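You operate a simulated robot arm through the tools that you are given. There is no shell and no other tool.

You run a simulated robot arm. Do the job below in one go: nothing can be reset, and whatever is moved stays where it is left.

JOB
Tap the floor bung home, mop the cab floor dry and fold the mat down.
Fine: mop before the mat goes down; sponge and mallet go back where they lay; fingers out from under the heel mat.

The check looks at the end state, three seconds after you hand in, the way a careful person would. Anything else that was tipped, shoved, dropped, spilled or broken makes it a failure. Flat cloth is picked up by pressing the open fingertips on it (5 to 10 N) and closing them slowly along it; thin cloth reads only 2 to 8 mm in the jaws.

ROBOT AND FRAMES
A 6-joint arm with a two-finger parallel gripper, fixed in place. Base frame: the origin is at the foot of the arm, x ahead of it, y to its left, z up; the work surface is at about z = 81. Units: cm, degrees, N and s.
With the tool pointing down near the work surface it reaches from about 18 to 76 cm from the base axis. Its first joint turns from -166.0 to 166.0 degrees. Payload 3.91 kg.
Tool frame: the origin (TCP) lies between the finger pads and is the grasp point; the fingertips stand 3 cm ahead of it; z points along the fingers, y is the line along which they close. Largest opening 11 cm; finger width 2, thickness 1; the body of the gripper, 4.8 by 11.2 cm, starts 5.5 cm behind the TCP.
Orientation is that of the tool frame in the base frame, as a unit quaternion [w, x, y, z]. With the fingers straight down and closing along the base's y, the tool's x points along the base's -x, its y along +y and its z along -z.

CONTROLS
- The arm moves only by the tool move_arm. Its argument "rows" is a list that holds one entry, the list of rows, each a list of 7 numbers: the shift along the tool's x, y, z in cm, then the turn, a rotation vector about the tool's x, y, z in degrees, then the opening, from 0 (shut) to 1 (fully open). In form: [[[x, y, z, wx, wy, wz, jaw], ...]]. A call has 1 to 20 rows; each row is the pose to reach, as a shift and turn from the pose commanded when the call began, along the tool's axes at that moment. Rows are played at 5 a second. More than 5 cm and 8.6 degrees between two rows, or a gripper value outside its range, and nothing of the call is played. A pose out of reach is approached as far as the arm can. The call stops where the force on the tool passes 50 N (or 10 N more than at its start, if that is more) or the arm is blocked; 0.2 s more then pass. Each finger travels about 4.5 cm/s and halts on what it meets, pressing with about 29 N; the grip force reading is that of the motor and also rises with nothing between the fingers. The clock runs only during rows and for 0.2 s after the last one: add rows that repeat a pose to give the fingers time. It gives the time, the measured TCP pose, the force on the tool (base axes), the opening and the grip force at its end, in the units of the frame above (readings bear some noise), with the torque about the TCP (base axes, N m) and any sound that the robot's microphone picked up.
- Cameras (640 x 400 px; columns grow to the right, rows downward): "scene" is fixed at [4.88, -50.15, 163.23]; the picture's right is [0.82, -0.57, 0.00], its down [-0.34, -0.49, -0.80] and it looks along [0.45, 0.66, -0.60] (base axes); focal length 339 px, centre (320, 200). "wrist" rides on the gripper at [7.1, 2.1, -10.7] in the tool frame; the picture's right is [-0.29, 0.96, 0.00], its down [-0.76, -0.23, -0.61] and it looks along [-0.58, -0.18, 0.79] (tool axes); focal length 243 px, centre (320, 200). There is no depth. A picture from a camera that has moved, and an enlarged one, comes with that camera's place and axes in the base frame and with its lens.
- get_image(camera): a new picture of that camera. No time passes.
- slide_trunk(by): slides the trunk up (or, below 0, down) by that many cm; the arm rides with it, the base frame stays. It gives what a move gives, with no picture.
- enlarge(camera, box): a new picture of the part [left, top, right, bottom] of that camera's present view, enlarged. No time passes.
- sign_off(): hands the job in; it is judged then, once.

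Nothing tells you positions but the pictures and the camera data. Unless the task says otherwise, let go and move clear before handing in.

The tools are called after ">>>" as a command line: name --argument value ..., lists and objects as JSON in quotes. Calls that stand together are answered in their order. move_arm: Moves the arm, as the interface text tells. Its arguments: {"type":"object","properties":{"rows":{"type":"array"}},"required":["rows"]} The other tools are called the same way: slide_trunk (by) slides the trunk up or down; get_image (camera) takes a picture; enlarge (camera, box) takes an enlarged picture of a part of a camera's view; sign_off () hands the job in.

At the start:

```text
clock: 0.0
eef_pos: [26.23, 19.38, 135.97]
tool_rot: [0.001, 0.001, 1.0, 0.001]
contact_force: [-0.5, -0.1, -0.4]
wrist_torque: [-0.04, -0.02, 0.0]
width: 11.01
gripper_force: 0.1
trunk travel left (down, up): [-52.5, 6.5]
```

scene: 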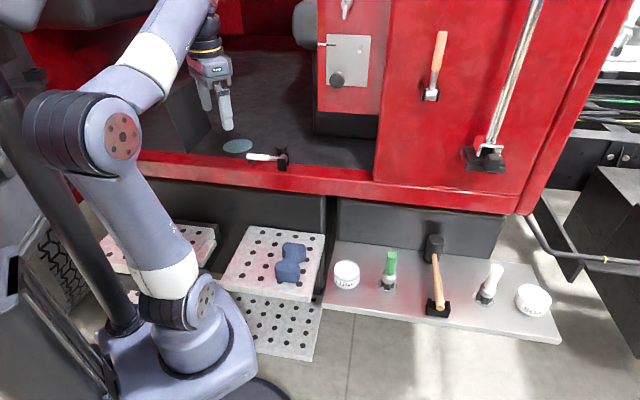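
wrist: 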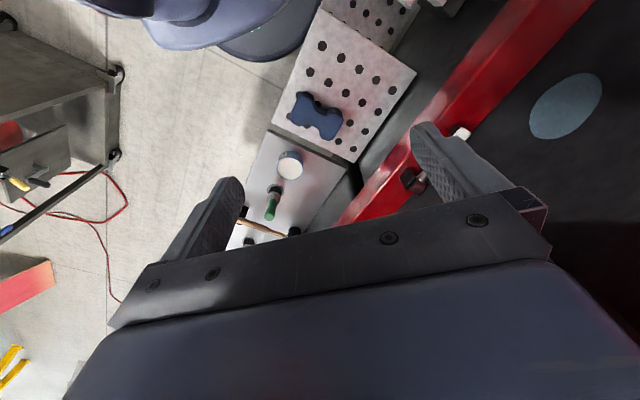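

I see a red cab with a dark floor (a blue puddle on it), a sponge on a step below, and a mallet on a lower shelf. I'll take enlarged views to find the bung, mat, sponge and mallet before moving.

>>> enlarge --camera "scene" --box '[160, 60, 400, 210]'

>>> enlarge --camera "scene" --box '[200, 200, 580, 400]'

>>> enlarge --camera "scene" --box '[280, 0, 600, 200]'

>>> enlarge --camera "wrist" --box '[220, 0, 640, 260]'

```text
2.67 times, centred on (280, 135) of scene
camera zoom: at [4.88, -50.15, 163.23], right [0.82, -0.57, 0.0], down [-0.34, -0.49, -0.8], along [0.45, 0.66, -0.6], focal length 905 px, centre (427, 373)
```

zoom: 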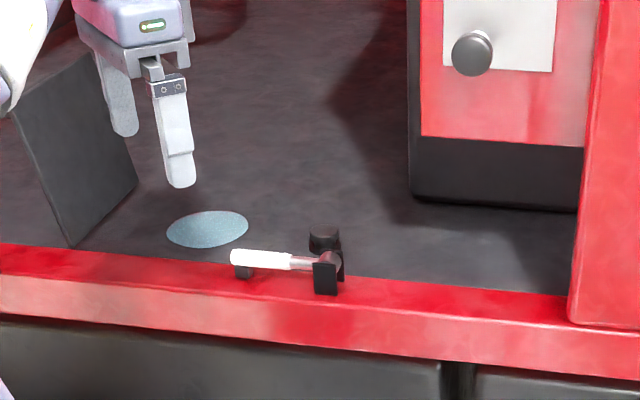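

```text
1.68 times, centred on (390, 300) of scene
camera zoom: at [4.88, -50.15, 163.23], right [0.82, -0.57, 0.0], down [-0.34, -0.49, -0.8], along [0.45, 0.66, -0.6], focal length 571 px, centre (202, 32)
```

zoom: 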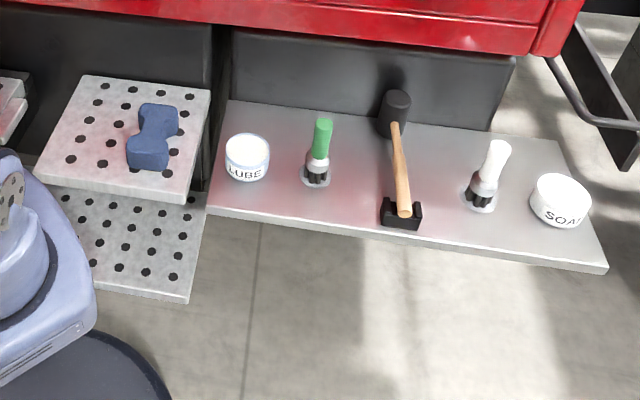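

```text
2.00 times, centred on (440, 100) of scene
camera zoom: at [4.88, -50.15, 163.23], right [0.82, -0.57, 0.0], down [-0.34, -0.49, -0.8], along [0.45, 0.66, -0.6], focal length 678 px, centre (80, 400)
```

zoom: 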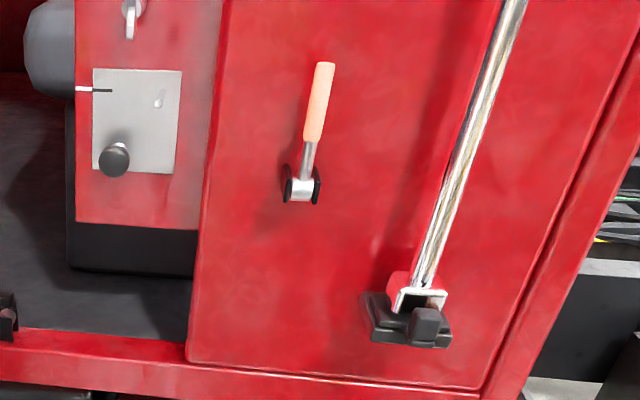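

```text
1.52 times, centred on (430, 130) of wrist
camera zoom: at [18.98, 21.58, 146.68], right [0.29, 0.96, 0.0], down [0.76, -0.23, 0.61], along [0.58, -0.17, -0.79], focal length 370 px, centre (152, 307)
```

zoom: 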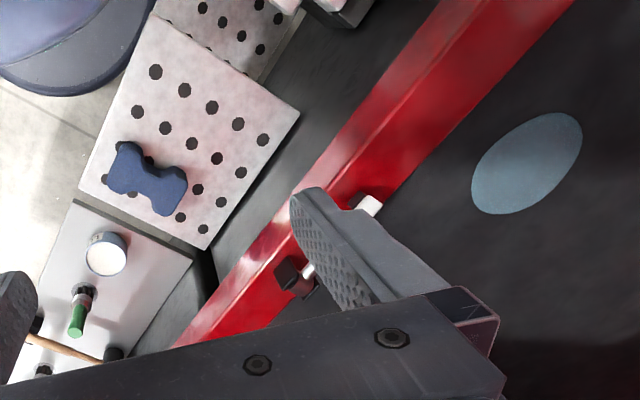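

The cab seems to sit rotated about 45° to the base. Working from both views:
- Puddle: about (42, 57, 106).
- Sponge: about (38, 15, 84).
- Wooden mallet: about (64..79, -21..-6, 83).
- Upright mat: left of the puddle.

I'll turn the wrist 45° and move over so the camera looks squarely into the cab.

>>> move_arm --rows '[[[0.25, 3.7, 0, 0, 0, -7.5, 1], [0.5, 7.4, 0, 0, 0, -15, 1], [0.75, 11.1, 0, 0, 0, -22.5, 1], [1.0, 14.8, 0, 0, 0, -30, 1], [1.25, 18.5, 0, 0, 0, -37.5, 1], [1.5, 22.3, 0, 0, 0, -45, 1], [1.5, 22.3, 0, 0, 0, -45, 1]]]'

>>> get_image --camera "wrist"

>>> get_image --camera "scene"

```text
clock: 1.6
eef_pos: [24.14, 41.0, 133.85]
tool_rot: [0.003, -0.384, 0.923, 0.002]
contact_force: [-0.4, -0.3, -1.1]
wrist_torque: [0.0, -0.02, -0.01]
width: 10.99
gripper_force: 0.0
out of reach, approached as far as the arm can: row 4, 5, 6, 7
trunk travel left (down, up): [-52.5, 6.5]
```

```text
taken
camera wrist: at [17.62, 37.47, 144.53], right [-0.47, 0.88, 0.0], down [0.7, 0.37, 0.61], along [0.54, 0.29, -0.79], focal length 243 px, centre (320, 200)
```

wrist: 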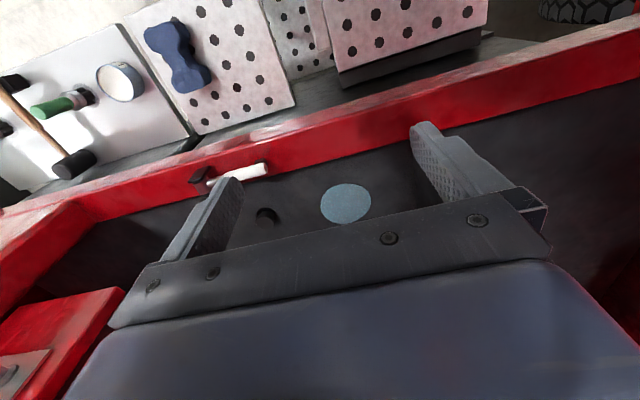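

```text
taken
```

scene: 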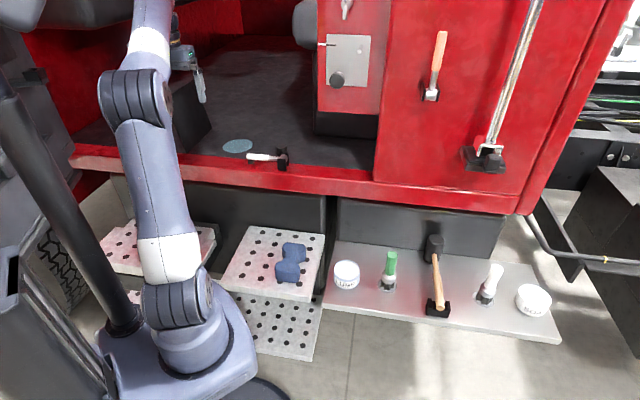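

The floor bung now shows as a dark stub on the floor behind the small white-handled lever, with the puddle beside it. I'll enlarge this view for details.

>>> enlarge --camera "wrist" --box '[180, 140, 400, 260]'

>>> enlarge --camera "wrist" --box '[0, 0, 320, 200]'

>>> enlarge --camera "scene" --box '[200, 110, 320, 185]'

>>> enlarge --camera "scene" --box '[380, 210, 500, 330]'

```text
2.91 times, centred on (290, 200) of wrist
camera zoom: at [17.62, 37.47, 144.53], right [-0.47, 0.88, 0.0], down [0.7, 0.37, 0.61], along [0.54, 0.29, -0.79], focal length 706 px, centre (407, 200)
```

zoom: 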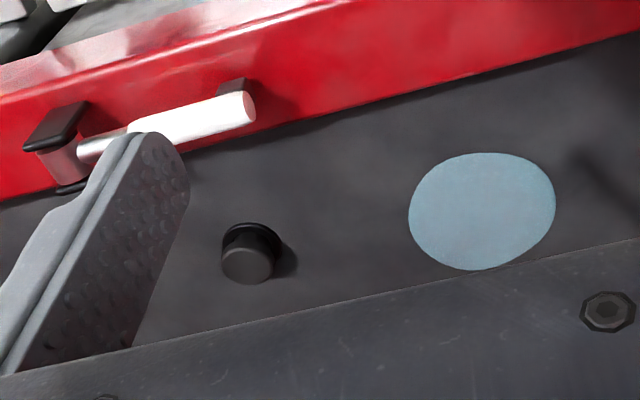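

```text
2.00 times, centred on (160, 100) of wrist
camera zoom: at [17.62, 37.47, 144.53], right [-0.47, 0.88, 0.0], down [0.7, 0.37, 0.61], along [0.54, 0.29, -0.79], focal length 485 px, centre (640, 400)
```

zoom: 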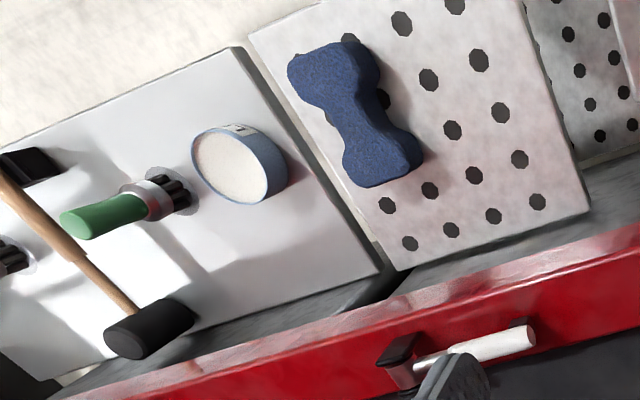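

```text
5.33 times, centred on (260, 148) of scene
camera zoom: at [4.88, -50.15, 163.23], right [0.82, -0.57, 0.0], down [-0.34, -0.49, -0.8], along [0.45, 0.66, -0.6], focal length 1809 px, centre (640, 480)
```

zoom: 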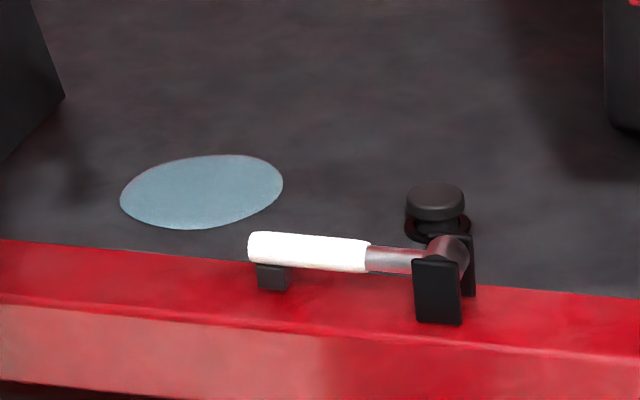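

```text
3.33 times, centred on (440, 270) of scene
camera zoom: at [4.88, -50.15, 163.23], right [0.82, -0.57, 0.0], down [-0.34, -0.49, -0.8], along [0.45, 0.66, -0.6], focal length 1131 px, centre (-80, -33)
```

zoom: 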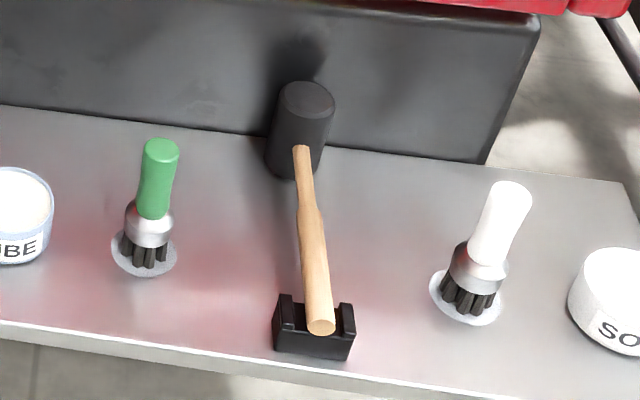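

The mallet head stands upright on the shelf, with its handle pointing toward me and resting in a cradle. The bung stands about 2 cm proud near (53, 43.5, 108), just behind the lever on the sill. I'll raise the trunk for reach and take a closer look at this area.

>>> slide_trunk --by 6.4

```text
clock: 2.6
eef_pos: [24.3, 40.98, 140.35]
tool_rot: [0.003, -0.384, 0.924, 0.002]
contact_force: [0.6, -0.2, -0.2]
wrist_torque: [-0.02, 0.02, 0.03]
width: 11.02
gripper_force: 0.1
trunk travel left (down, up): [-58.9, 0.1]
```

Next I lower toward the sill area for a closer wrist view.

>>> move_arm --rows '[[[-1, -3, 3, 0, 0, 0, 1], [-2, -6, 6, 0, 0, 0, 1], [-3, -9, 9, 0, 0, 0, 1], [-3.9, -11.8, 12, 0, 0, 0, 1], [-3.9, -11.8, 12, 0, 0, 0, 1]]]'

>>> get_image --camera "wrist"

>>> get_image --camera "scene"

```text
clock: 3.8
eef_pos: [35.61, 35.84, 128.26]
tool_rot: [0.002, -0.383, 0.924, 0.002]
contact_force: [0.1, 0.4, 0.9]
wrist_torque: [0.03, -0.01, 0.01]
width: 10.97
gripper_force: 0.0
trunk travel left (down, up): [-58.9, 0.1]
```

```text
taken
camera wrist: at [28.99, 32.23, 138.78], right [-0.47, 0.88, 0.0], down [0.7, 0.37, 0.61], along [0.54, 0.29, -0.79], focal length 243 px, centre (320, 200)
```

wrist: 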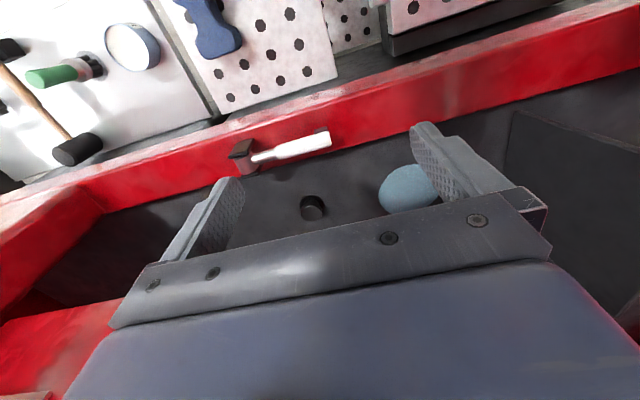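

```text
taken
```

scene: 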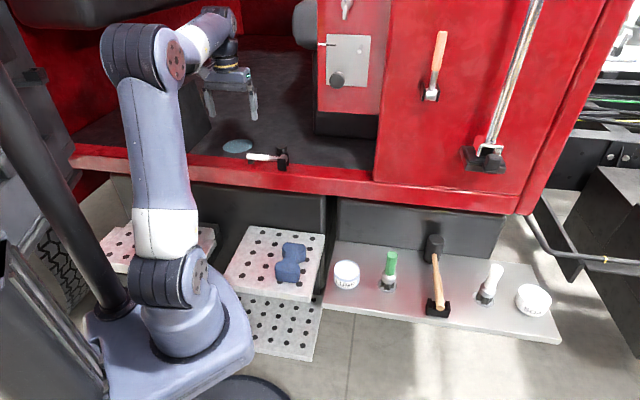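

>>> enlarge --camera "wrist" --box '[210, 110, 450, 260]'

>>> enlarge --camera "wrist" --box '[400, 60, 640, 210]'

>>> enlarge --camera "wrist" --box '[0, 0, 240, 150]'

```text
2.67 times, centred on (330, 185) of wrist
camera zoom: at [28.99, 32.23, 138.78], right [-0.47, 0.88, 0.0], down [0.7, 0.37, 0.61], along [0.54, 0.29, -0.79], focal length 647 px, centre (293, 240)
```

zoom: 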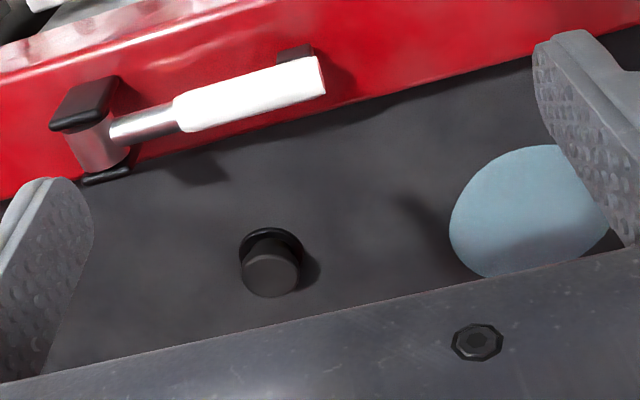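

```text
2.67 times, centred on (520, 135) of wrist
camera zoom: at [28.99, 32.23, 138.78], right [-0.47, 0.88, 0.0], down [0.7, 0.37, 0.61], along [0.54, 0.29, -0.79], focal length 647 px, centre (-213, 373)
```

zoom: 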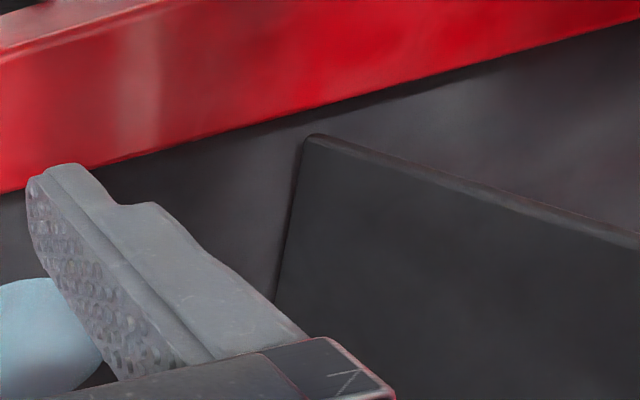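

```text
2.67 times, centred on (120, 75) of wrist
camera zoom: at [28.99, 32.23, 138.78], right [-0.47, 0.88, 0.0], down [0.7, 0.37, 0.61], along [0.54, 0.29, -0.79], focal length 647 px, centre (853, 533)
```

zoom: 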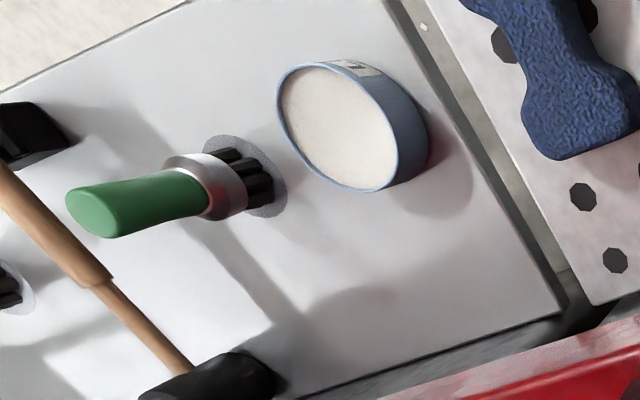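

Measurements so far, using u for into the cab and v for along the sill:
- Bung top: u≈68, v≈6.6, z≈108.2, with the floor at about 106.
- Lever on the sill: v −0.5…11, up to z≈112.5, to be avoided.

I'll now swing back and across at a safe height to a spot above the mallet, in front of the shelf, for a close look.

>>> move_arm --rows '[[[2.42, -2.53, 3.05, 0, 0, 0, 0.6], [4.83, -5.07, 6.1, 0, 0, 0, 0.6], [7.25, -7.6, 9.15, 0, 0, 0, 0.6], [9.67, -10.13, 12.2, 0, 0, 0, 0.6], [12.08, -12.67, 15.25, 0, 0, 0, 0.6], [14.5, -15.2, 18.3, 0, 0, 0, 0.6], [14.5, -19.7, 19, 0, 0, 0, 0.6], [14.5, -24.2, 19.7, 0, 0, 0, 0.6], [14.5, -28.7, 20.4, 0, 0, 0, 0.6], [14.5, -33.2, 21.1, 0, 0, 0, 0.6], [14.5, -37.7, 21.8, 0, 0, 0, 0.6], [14.5, -42.2, 22.5, 0, 0, 0, 0.6], [14.5, -46.7, 23.2, 0, 0, 0, 0.6], [14.5, -51.2, 23.9, 0, 0, 0, 0.6], [14.5, -55.7, 24.6, 0, 0, 0, 0.6], [14.5, -60.2, 25.3, 0, 0, 0, 0.6], [14.5, -60.2, 25.3, 0, 0, 0, 0.6]]]'

>>> get_image --camera "wrist"

>>> get_image --camera "scene"

```text
clock: 7.4
eef_pos: [67.8, -17.33, 103.03]
tool_rot: [0.003, -0.383, 0.924, 0.002]
contact_force: [0.4, -0.5, -0.4]
wrist_torque: [0.01, 0.03, -0.03]
width: 6.61
gripper_force: 0.0
trunk travel left (down, up): [-58.9, 0.1]
```

```text
taken
camera wrist: at [61.1, -20.89, 113.62], right [-0.47, 0.88, 0.0], down [0.7, 0.37, 0.61], along [0.54, 0.29, -0.79], focal length 243 px, centre (320, 200)
```

wrist: 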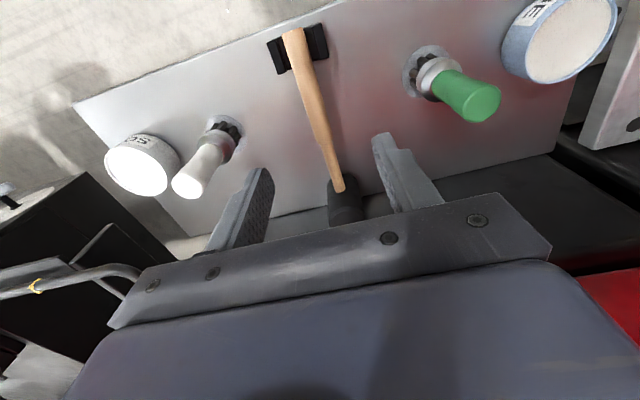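

```text
taken
```

scene: 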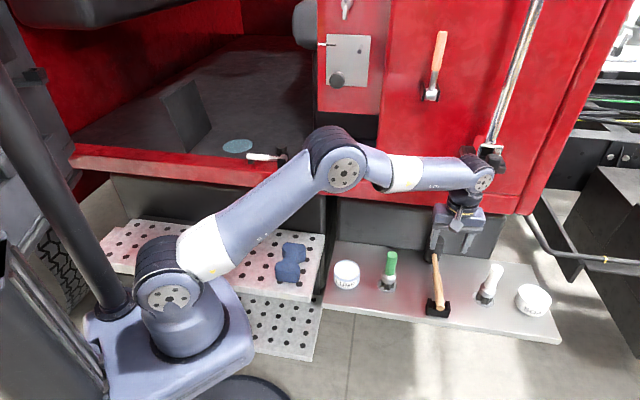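

>>> enlarge --camera "wrist" --box '[230, 10, 450, 240]'

>>> enlarge --camera "scene" --box '[100, 60, 260, 180]'

>>> enlarge --camera "scene" --box '[390, 140, 530, 330]'

```text
1.74 times, centred on (340, 125) of wrist
camera zoom: at [61.1, -20.89, 113.62], right [-0.47, 0.88, 0.0], down [0.7, 0.37, 0.61], along [0.54, 0.29, -0.79], focal length 422 px, centre (285, 330)
```

zoom: 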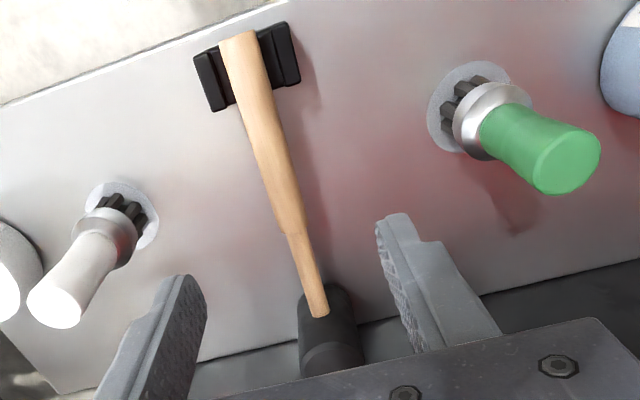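

```text
3.33 times, centred on (180, 120) of scene
camera zoom: at [4.88, -50.15, 163.23], right [0.82, -0.57, 0.0], down [-0.34, -0.49, -0.8], along [0.45, 0.66, -0.6], focal length 1131 px, centre (787, 467)
```

zoom: 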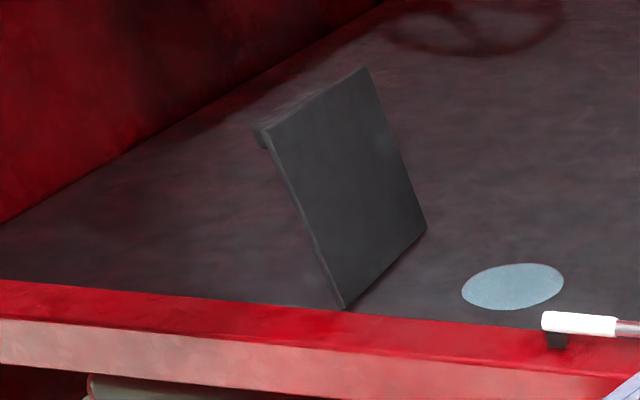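

```text
2.11 times, centred on (460, 235) of scene
camera zoom: at [4.88, -50.15, 163.23], right [0.82, -0.57, 0.0], down [-0.34, -0.49, -0.8], along [0.45, 0.66, -0.6], focal length 714 px, centre (25, 126)
```

zoom: 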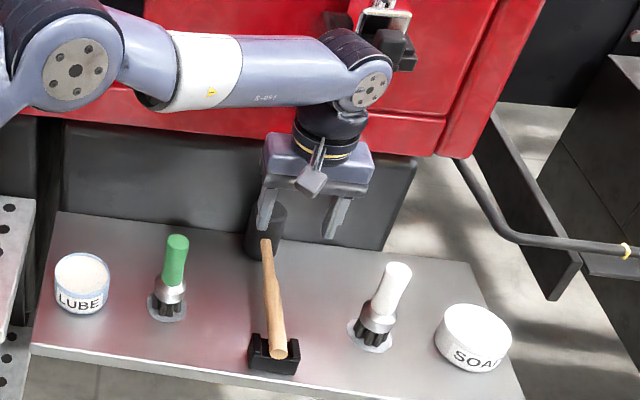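

Seen close up, the handle lies at v≈61.1, its axis at z≈85, and its thin neck spans u≈42–48. I'll descend above the handle and then slide in toward the neck, staying low so the wrist stays clear of the door hardware.

>>> move_arm --rows '[[[0, -0.45, 4, 0, 0, 0, 0.5], [0, -0.9, 7.5, 0, 0, 0, 0.5], [0, -0.9, 11, 0, 0, 0, 0.5], [-3, -0.9, 11, 0, 0, 0, 0.5], [-6, -0.9, 11, 0, 0, 0, 0.5], [-8.8, -0.9, 11, 0, 0, 0, 0.5], [-8.8, -0.9, 11, 0, 0, 0, 0.5]]]'

>>> get_image --camera "wrist"

>>> enlarge --camera "scene" --box '[390, 140, 530, 330]'

```text
clock: 9.0
eef_pos: [74.78, -11.51, 91.78]
tool_rot: [0.002, -0.383, 0.924, 0.001]
contact_force: [-0.4, -0.7, 0.3]
wrist_torque: [-0.01, 0.01, -0.01]
width: 5.48
gripper_force: 0.2
trunk travel left (down, up): [-58.9, 0.1]
```

```text
taken
camera wrist: at [68.15, -15.09, 102.43], right [-0.47, 0.88, 0.0], down [0.7, 0.37, 0.61], along [0.54, 0.29, -0.79], focal length 243 px, centre (320, 200)
```

wrist: 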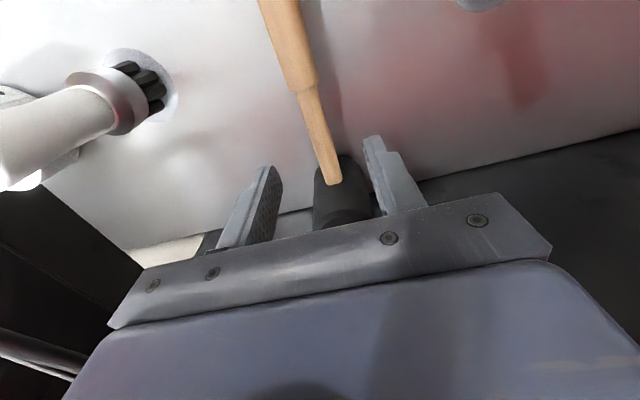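

```text
2.11 times, centred on (460, 235) of scene
camera zoom: at [4.88, -50.15, 163.23], right [0.82, -0.57, 0.0], down [-0.34, -0.49, -0.8], along [0.45, 0.66, -0.6], focal length 714 px, centre (25, 126)
```

zoom: 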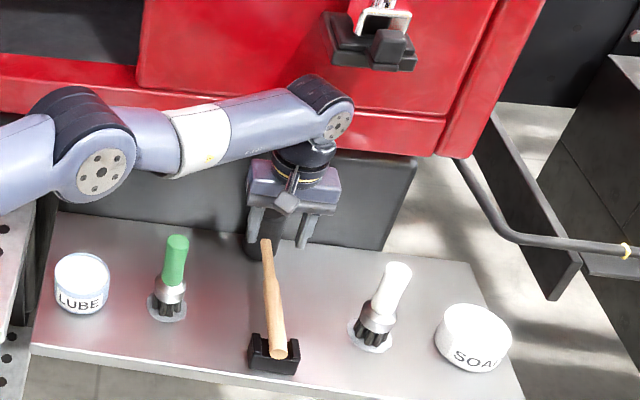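

The handle neck lies right under the TCP. I'll descend to z≈86 and close on it.

>>> move_arm --rows '[[[0, 0, 3, 0, 0, 0, 0.5], [0, 0, 5.8, 0, 0, 0, 0.5], [0, 0, 5.8, 0, 0, 0, 0.5], [0, 0, 5.8, 0, 0, 0, 0.3], [0, 0, 5.8, 0, 0, 0, 0.15], [0, 0, 5.8, 0, 0, 0, 0.0], [0, 0, 5.8, 0, 0, 0, 0.0], [0, 0, 5.8, 0, 0, 0, 0.0], [0, 0, 5.8, 0, 0, 0, 0.0]]]'

>>> get_image --camera "wrist"

>>> enlarge --camera "scene" --box '[390, 200, 490, 330]'

```text
clock: 11.0
eef_pos: [74.5, -11.58, 86.24]
tool_rot: [0.005, -0.382, 0.924, 0.001]
contact_force: [3.8, -3.2, 4.1]
wrist_torque: [-0.03, -0.09, 0.01]
width: 1.54
gripper_force: 28.9
trunk travel left (down, up): [-58.9, 0.1]
```

```text
taken
camera wrist: at [67.92, -15.09, 96.83], right [-0.47, 0.88, 0.0], down [0.7, 0.37, 0.61], along [0.54, 0.29, -0.79], focal length 243 px, centre (320, 200)
```

wrist: 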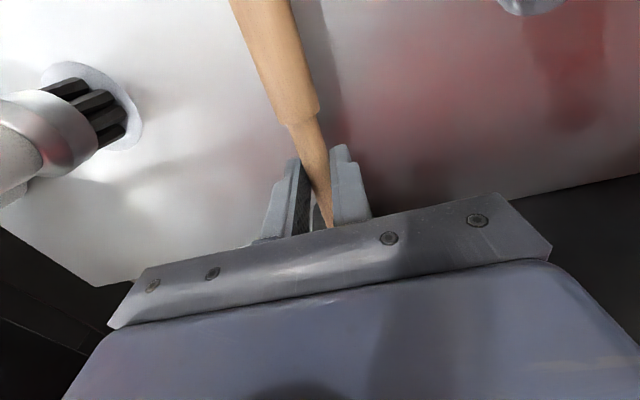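

```text
3.08 times, centred on (440, 265) of scene
camera zoom: at [4.88, -50.15, 163.23], right [0.82, -0.57, 0.0], down [-0.34, -0.49, -0.8], along [0.45, 0.66, -0.6], focal length 1044 px, centre (-49, 0)
```

zoom: 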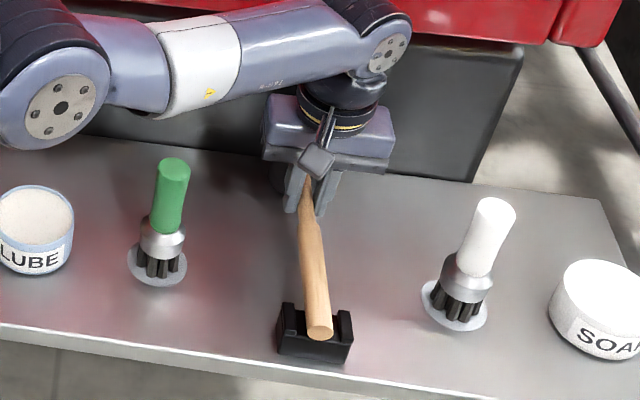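

The neck is gripped at 1.54 cm. I'll lift a little, then pull back toward the base so the head clears the sill overhang, and check for droop.

>>> move_arm --rows '[[[0, 0, -0.5, 0, 0, 0, 0], [0, 0, -1.2, 0, 0, 0, 0], [0, 0, -2, 0, 0, 0, 0], [0, 0, -3, 0, 0, 0, 0], [0, 0, -3, 0, 0, 0, 0]]]'

>>> get_image --camera "wrist"

>>> enlarge --camera "scene" --box '[390, 200, 490, 330]'

```text
clock: 12.2
eef_pos: [74.76, -11.67, 89.25]
tool_rot: [0.003, -0.383, 0.924, 0.003]
contact_force: [-0.1, 0.3, -4.6]
wrist_torque: [-0.08, 0.03, 0.01]
width: 1.55
gripper_force: 28.6
trunk travel left (down, up): [-58.9, 0.1]
```

```text
taken
camera wrist: at [68.09, -15.14, 99.8], right [-0.47, 0.88, 0.0], down [0.7, 0.37, 0.61], along [0.54, 0.29, -0.79], focal length 243 px, centre (320, 200)
```

wrist: 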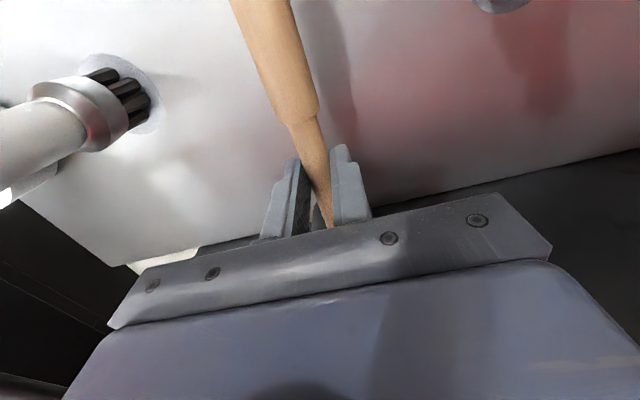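

```text
3.08 times, centred on (440, 265) of scene
camera zoom: at [4.88, -50.15, 163.23], right [0.82, -0.57, 0.0], down [-0.34, -0.49, -0.8], along [0.45, 0.66, -0.6], focal length 1044 px, centre (-49, 0)
```

zoom: 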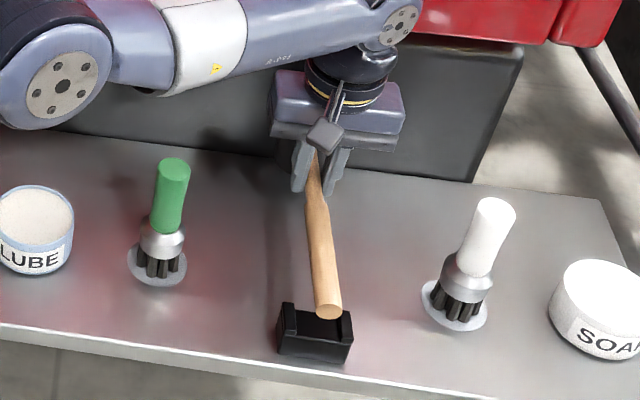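

The mallet hangs level with no droop. Next I pull it back from under the sill, raise it, and travel at height toward the cab.

>>> move_arm --rows '[[[4, 0, -1, 0, 0, 0, 0], [8, 0, -2, 0, 0, 0, 0], [12, 0, -3, 0, 0, 0, 0], [12, 0, -7, 0, 0, 0, 0], [12, 0, -11, 0, 0, 0, 0], [12, 0, -15, 0, 0, 0, 0], [12, 4.1, -16.2, 0, 0, 0, 0], [12, 8.2, -17.4, 0, 0, 0, 0], [12, 12.3, -18.6, 0, 0, 0, 0], [12, 16.4, -19.8, 0, 0, 0, 0], [12, 20.5, -21, 0, 0, 0, 0], [12, 24.6, -22.2, 0, 0, 0, 0], [12, 28.7, -23.4, 0, 0, 0, 0], [12, 32.8, -24.6, 0, 0, 0, 0], [12, 36.9, -25.8, 0, 0, 0, 0], [12, 41, -27, 0, 0, 0, 0], [12, 41, -27, 0, 0, 0, 0]]]'

>>> get_image --camera "wrist"

>>> get_image --camera "scene"

```text
clock: 15.8
eef_pos: [37.23, 8.77, 116.0]
tool_rot: [0.003, -0.383, 0.924, 0.002]
contact_force: [-0.2, -0.1, -4.1]
wrist_torque: [-0.05, 0.03, 0.0]
width: 1.55
gripper_force: 28.9
trunk travel left (down, up): [-58.9, 0.1]
```

```text
taken
camera wrist: at [30.71, 5.25, 126.71], right [-0.47, 0.88, 0.0], down [0.7, 0.37, 0.61], along [0.54, 0.29, -0.79], focal length 243 px, centre (320, 200)
```

wrist: 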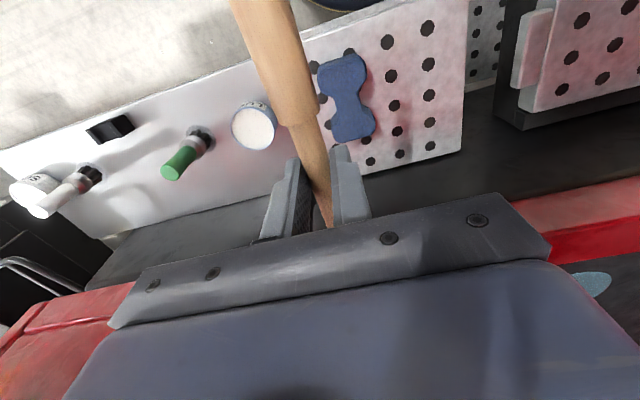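

```text
taken
```

scene: 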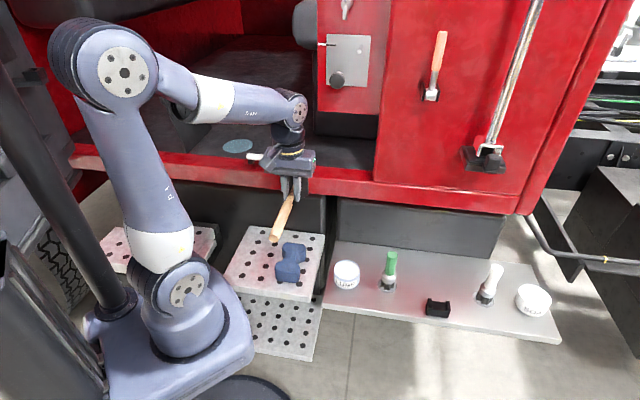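

The mallet is clear. I'll turn it +65° about the tool axis so the handle will run left of the bung, clear of the lever, and move to the left front of the sill.

>>> move_arm --rows '[[[-1.05, 3.55, -0.22, 0, 0, 7.22, 0], [-2.1, 7.1, -0.44, 0, 0, 14.44, 0], [-3.15, 10.65, -0.66, 0, 0, 21.67, 0], [-4.2, 14.2, -0.88, 0, 0, 28.89, 0], [-5.25, 17.75, -1.1, 0, 0, 36.1, 0], [-6.3, 21.3, -1.33, 0, 0, 43.33, 0], [-7.35, 24.85, -1.55, 0, 0, 50.55, 0], [-8.4, 28.4, -1.77, 0, 0, 57.78, 0], [-9.5, 32, -2, 0, 0, 65, 0], [-9.5, 32, -2, 0, 0, 65, 0]]]'

>>> get_image --camera "wrist"

>>> get_image --camera "scene"

```text
clock: 18.0
eef_pos: [21.2, 38.0, 117.9]
tool_rot: [0.001, 0.174, 0.985, 0.003]
contact_force: [-0.4, -0.1, -4.7]
wrist_torque: [0.04, 0.06, 0.02]
width: 1.57
gripper_force: 29.0
trunk travel left (down, up): [-58.9, 0.1]
```

```text
taken
camera wrist: at [15.32, 42.54, 128.68], right [0.6, 0.8, 0.01], down [0.63, -0.48, 0.61], along [0.49, -0.36, -0.79], focal length 243 px, centre (320, 200)
```

wrist: 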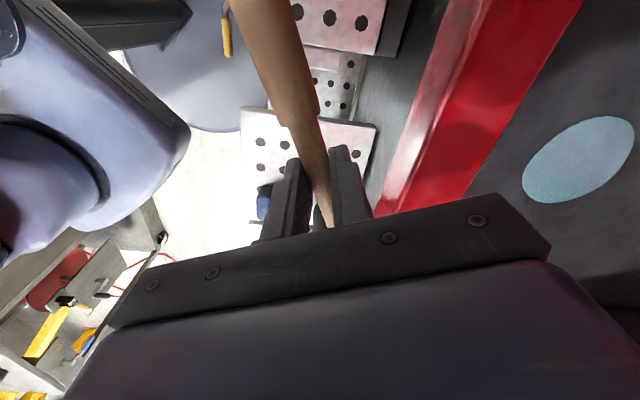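

```text
taken
```

scene: 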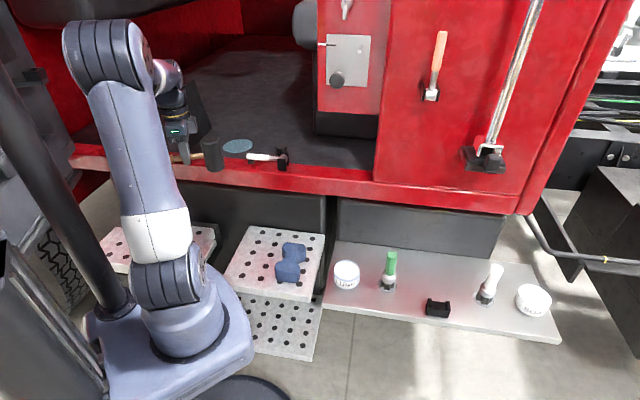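

>>> enlarge --camera "scene" --box '[140, 90, 300, 190]'

```text
4.00 times, centred on (220, 140) of scene
camera zoom: at [4.88, -50.15, 163.23], right [0.82, -0.57, 0.0], down [-0.34, -0.49, -0.8], along [0.45, 0.66, -0.6], focal length 1357 px, centre (720, 440)
```

zoom: 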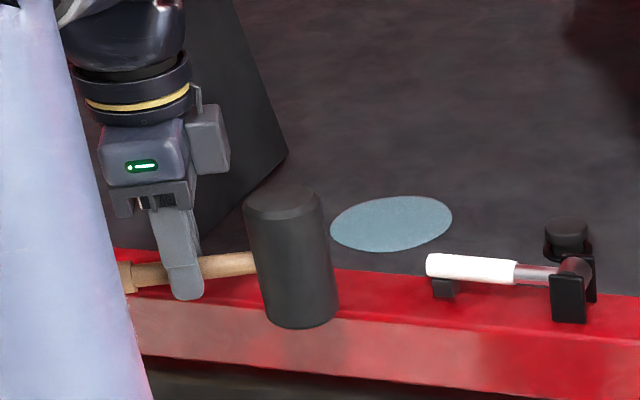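

The mallet head is upright and where expected, about 7 cm from the grip. I'll cross the sill left of the lever and hover the head over the bung.

>>> move_arm --rows '[[[-1.92, 4.1, 0.2, 0, 0, 0, 0], [-3.83, 8.2, 0.4, 0, 0, 0, 0], [-5.75, 12.3, 0.7, 0, 0, 0, 0], [-7.66, 16.4, 0.9, 0, 0, 0, 0], [-12.0, 16.2, 1.2, 0, 0, 0, 0], [-16.4, 16.0, 1.5, 0, 0, 0, 0], [-20.73, 15.84, 1.9, 0, 0, 0, 0], [-20.73, 15.84, 1.9, 0, 0, 0, 0]]]'

>>> get_image --camera "wrist"

>>> enlarge --camera "scene" --box '[200, 90, 360, 190]'

```text
clock: 19.8
eef_pos: [46.12, 45.74, 116.49]
tool_rot: [0.001, 0.173, 0.985, 0.003]
contact_force: [0.5, 0.6, -3.8]
wrist_torque: [0.05, 0.11, 0.01]
width: 1.55
gripper_force: 29.3
trunk travel left (down, up): [-58.9, 0.1]
```

```text
taken
camera wrist: at [40.13, 50.27, 127.18], right [0.6, 0.8, 0.01], down [0.63, -0.48, 0.61], along [0.49, -0.36, -0.79], focal length 243 px, centre (320, 200)
```

wrist: 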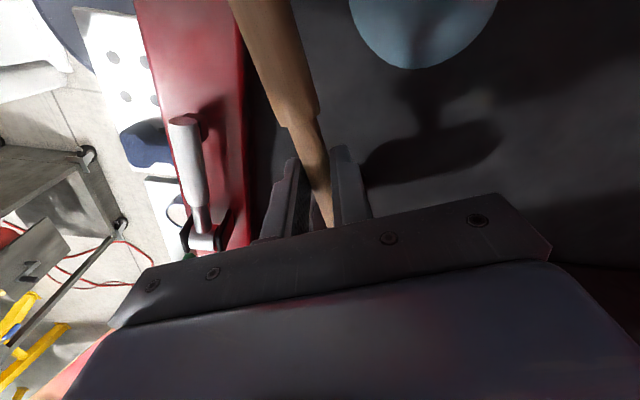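

```text
4.00 times, centred on (280, 140) of scene
camera zoom: at [4.88, -50.15, 163.23], right [0.82, -0.57, 0.0], down [-0.34, -0.49, -0.8], along [0.45, 0.66, -0.6], focal length 1357 px, centre (480, 440)
```

zoom: 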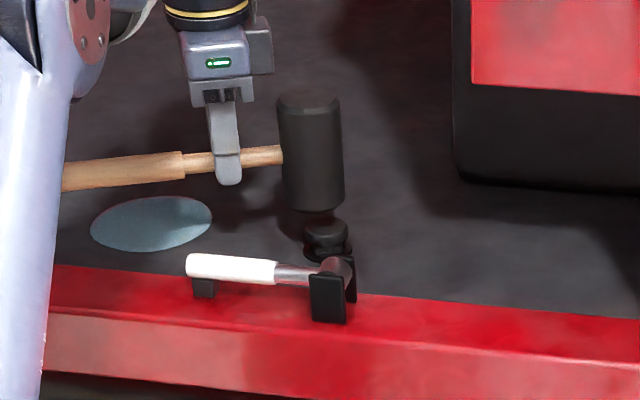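

>>> enlarge --camera "scene" --box '[250, 105, 310, 165]'

```text
6.67 times, centred on (280, 135) of scene
camera zoom: at [4.88, -50.15, 163.23], right [0.82, -0.57, 0.0], down [-0.34, -0.49, -0.8], along [0.45, 0.66, -0.6], focal length 2262 px, centre (587, 633)
```

zoom: 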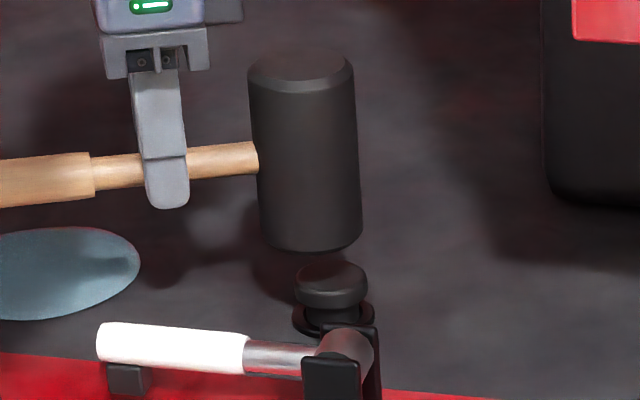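

The head hangs over the bung, about half a centimetre short to the left. I'll correct that and lower until it nearly touches to check the alignment.

>>> move_arm --rows '[[[-0.67, 0.13, 0.5, 0, 0, 0, 0], [-0.67, 0.13, 1.3, 0, 0, 0, 0], [-0.67, 0.13, 2.0, 0, 0, 0, 0], [-0.67, 0.13, 2.0, 0, 0, 0, 0]]]'

>>> enlarge --camera "scene" --box '[250, 105, 310, 165]'

```text
clock: 20.8
eef_pos: [46.8, 45.82, 114.29]
tool_rot: [0.002, 0.174, 0.985, 0.003]
contact_force: [0.2, 0.5, -4.5]
wrist_torque: [0.02, 0.08, 0.02]
width: 1.57
gripper_force: 29.3
trunk travel left (down, up): [-58.9, 0.1]
```

```text
6.67 times, centred on (280, 135) of scene
camera zoom: at [4.88, -50.15, 163.23], right [0.82, -0.57, 0.0], down [-0.34, -0.49, -0.8], along [0.45, 0.66, -0.6], focal length 2262 px, centre (587, 633)
```

zoom: 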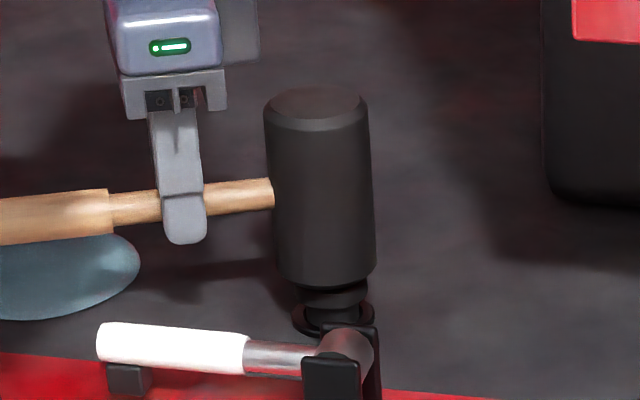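

Alignment is good. I'll give a first light tap and read the force.

>>> move_arm --rows '[[[0, 0, 0.5, 0, 0, 0, 0], [0, 0, 1.3, 0, 0, 0, 0], [0, 0, 1.3, 0, 0, 0, 0]]]'

>>> enlarge --camera "scene" --box '[250, 105, 310, 165]'

```text
clock: 21.6
eef_pos: [46.69, 45.93, 113.28]
tool_rot: [0.003, 0.173, 0.985, 0.004]
contact_force: [-6.1, 0.7, 18.3]
wrist_torque: [-0.3, -0.74, -0.06]
width: 1.56
gripper_force: 28.9
trunk travel left (down, up): [-58.9, 0.1]
```

```text
6.67 times, centred on (280, 135) of scene
camera zoom: at [4.88, -50.15, 163.23], right [0.82, -0.57, 0.0], down [-0.34, -0.49, -0.8], along [0.45, 0.66, -0.6], focal length 2262 px, centre (587, 633)
```

zoom: 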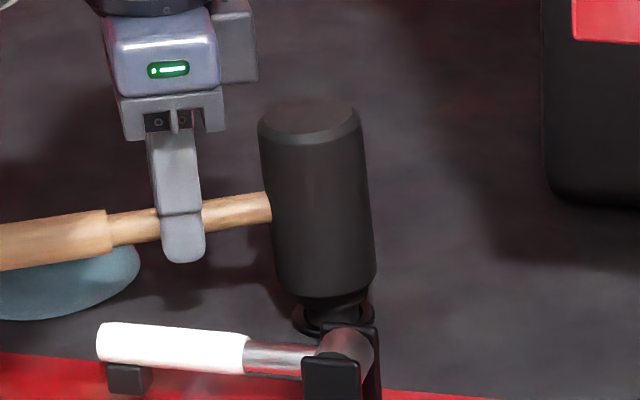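

The contact pushed the head up slightly in the grip, and I can't tell yet whether the bung moved. I'll lift off and compare.

>>> move_arm --rows '[[[0, 0, -1.5, 0, 0, 0, 0], [0, 0, -3.0, 0, 0, 0, 0], [0, 0, -3.0, 0, 0, 0, 0]]]'

>>> enlarge --camera "scene" --box '[250, 105, 310, 165]'

>>> get_image --camera "wrist"

```text
clock: 22.4
eef_pos: [46.81, 45.82, 116.08]
tool_rot: [0.001, 0.173, 0.985, 0.002]
contact_force: [0.7, 0.2, -5.1]
wrist_torque: [0.02, 0.03, -0.01]
width: 1.55
gripper_force: 28.7
trunk travel left (down, up): [-58.9, 0.1]
```

```text
6.67 times, centred on (280, 135) of scene
camera zoom: at [4.88, -50.15, 163.23], right [0.82, -0.57, 0.0], down [-0.34, -0.49, -0.8], along [0.45, 0.66, -0.6], focal length 2262 px, centre (587, 633)
```

zoom: 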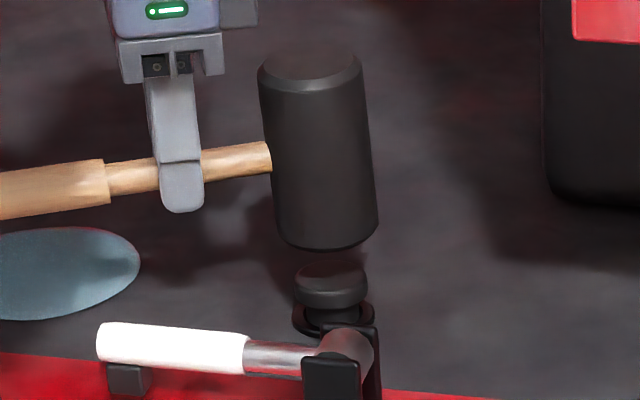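

```text
taken
camera wrist: at [40.86, 50.27, 126.77], right [0.6, 0.8, 0.01], down [0.63, -0.48, 0.61], along [0.49, -0.36, -0.79], focal length 243 px, centre (320, 200)
```

wrist: 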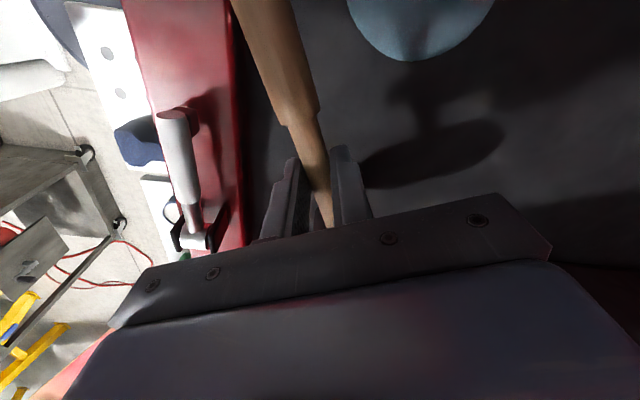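

The bung hasn't moved noticeably and the mallet has tilted about 3° in the grip. I'll correct the tilt with the wrist and try a proper quick tap: fast down, immediate rebound.

>>> move_arm --rows '[[[0, 0, -1.0, 0, 3, 0, 0], [-0.2, 0, -1.5, 0, 3, 0, 0], [-0.2, 0, -1.5, 0, 3, 0, 0], [-0.2, 0, 3.3, 0, 3, 0, 0], [-0.2, 0, 0, 0, 3, 0, 0], [-0.2, 0, 0, 0, 3, 0, 0]]]'

>>> enlarge --camera "scene" --box '[250, 105, 310, 165]'

```text
clock: 23.8
eef_pos: [46.89, 45.74, 116.14]
tool_rot: [-0.025, 0.174, 0.984, 0.007]
contact_force: [0.7, -0.2, -4.1]
wrist_torque: [0.03, 0.07, 0.0]
width: 1.56
gripper_force: 29.2
trunk travel left (down, up): [-58.9, 0.1]
```

```text
6.67 times, centred on (280, 135) of scene
camera zoom: at [4.88, -50.15, 163.23], right [0.82, -0.57, 0.0], down [-0.34, -0.49, -0.8], along [0.45, 0.66, -0.6], focal length 2262 px, centre (587, 633)
```

zoom: 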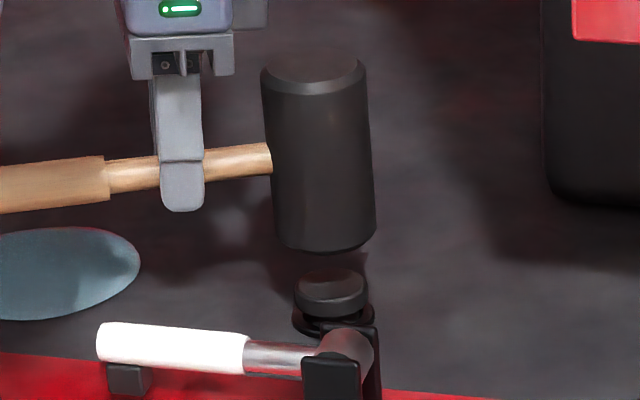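

That worked: the bung sank about 4 mm. I'll repeat quick taps, checking after each pair.

>>> move_arm --rows '[[[0.06, 0, -1.1, 0, 0, 0, 0], [0.06, 0, -1.1, 0, 0, 0, 0], [-0.2, 0, 3.8, 0, 0, 0, 0], [0, 0, 0, 0, 0, 0, 0], [0, 0, 0, 0, 0, 0, 0]]]'

>>> enlarge --camera "scene" --box '[250, 105, 310, 165]'

```text
clock: 25.0
eef_pos: [46.84, 45.8, 116.33]
tool_rot: [-0.025, 0.173, 0.985, 0.007]
contact_force: [0.1, -0.6, -4.9]
wrist_torque: [0.0, 0.06, -0.03]
width: 1.54
gripper_force: 29.1
trunk travel left (down, up): [-58.9, 0.1]
```

```text
6.67 times, centred on (280, 135) of scene
camera zoom: at [4.88, -50.15, 163.23], right [0.82, -0.57, 0.0], down [-0.34, -0.49, -0.8], along [0.45, 0.66, -0.6], focal length 2262 px, centre (587, 633)
```

zoom: 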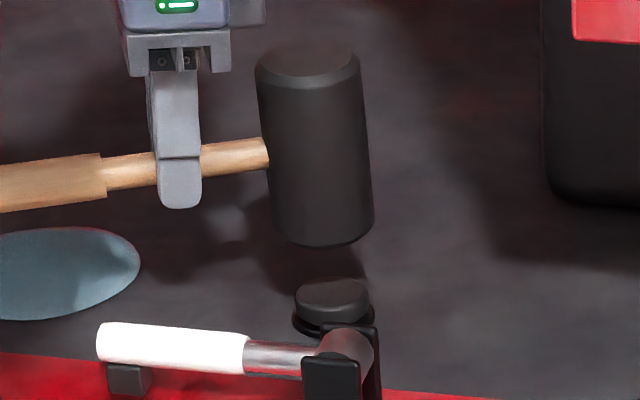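

The bung dropped about another 5 mm. One more tap, slightly deeper and with a small tilt correction.

>>> move_arm --rows '[[[0.03, 0, -0.5, 0, 1.5, 0, 0], [0.03, 0, -0.5, 0, 1.5, 0, 0], [-0.22, 0, 4.3, 0, 1.5, 0, 0], [0, 0, 0, 0, 1.5, 0, 0], [0, 0, 0, 0, 1.5, 0, 0]]]'

>>> enlarge --camera "scene" --box '[250, 105, 310, 165]'

```text
clock: 26.2
eef_pos: [47.08, 45.76, 115.96]
tool_rot: [-0.038, 0.174, 0.984, 0.009]
contact_force: [-0.5, 0.2, -3.9]
wrist_torque: [0.03, 0.02, 0.01]
width: 1.55
gripper_force: 28.5
trunk travel left (down, up): [-58.9, 0.1]
```

```text
6.67 times, centred on (280, 135) of scene
camera zoom: at [4.88, -50.15, 163.23], right [0.82, -0.57, 0.0], down [-0.34, -0.49, -0.8], along [0.45, 0.66, -0.6], focal length 2262 px, centre (587, 633)
```

zoom: 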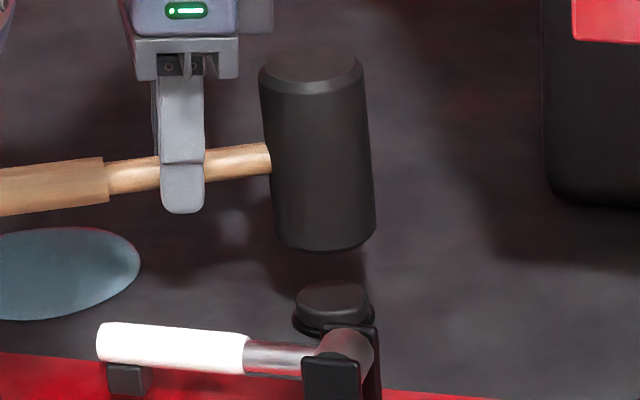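

>>> move_arm --rows '[[[0, 0, 0, 0, 0, 0, 0], [-0.35, 0, 4.8, 0, 0, 0, 0], [0, 0, 0, 0, 0, 0, 0], [0, 0, 0, 0, 0, 0, 0]]]'

>>> enlarge --camera "scene" --box '[250, 105, 310, 165]'

```text
clock: 27.2
eef_pos: [47.08, 45.59, 115.93]
tool_rot: [-0.037, 0.174, 0.984, 0.01]
contact_force: [-0.7, -0.6, -4.5]
wrist_torque: [0.03, 0.04, 0.0]
width: 1.55
gripper_force: 28.8
trunk travel left (down, up): [-58.9, 0.1]
```

```text
6.67 times, centred on (280, 135) of scene
camera zoom: at [4.88, -50.15, 163.23], right [0.82, -0.57, 0.0], down [-0.34, -0.49, -0.8], along [0.45, 0.66, -0.6], focal length 2262 px, centre (587, 633)
```

zoom: 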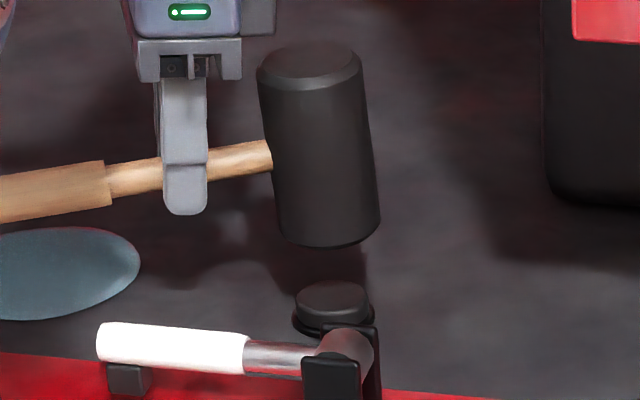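

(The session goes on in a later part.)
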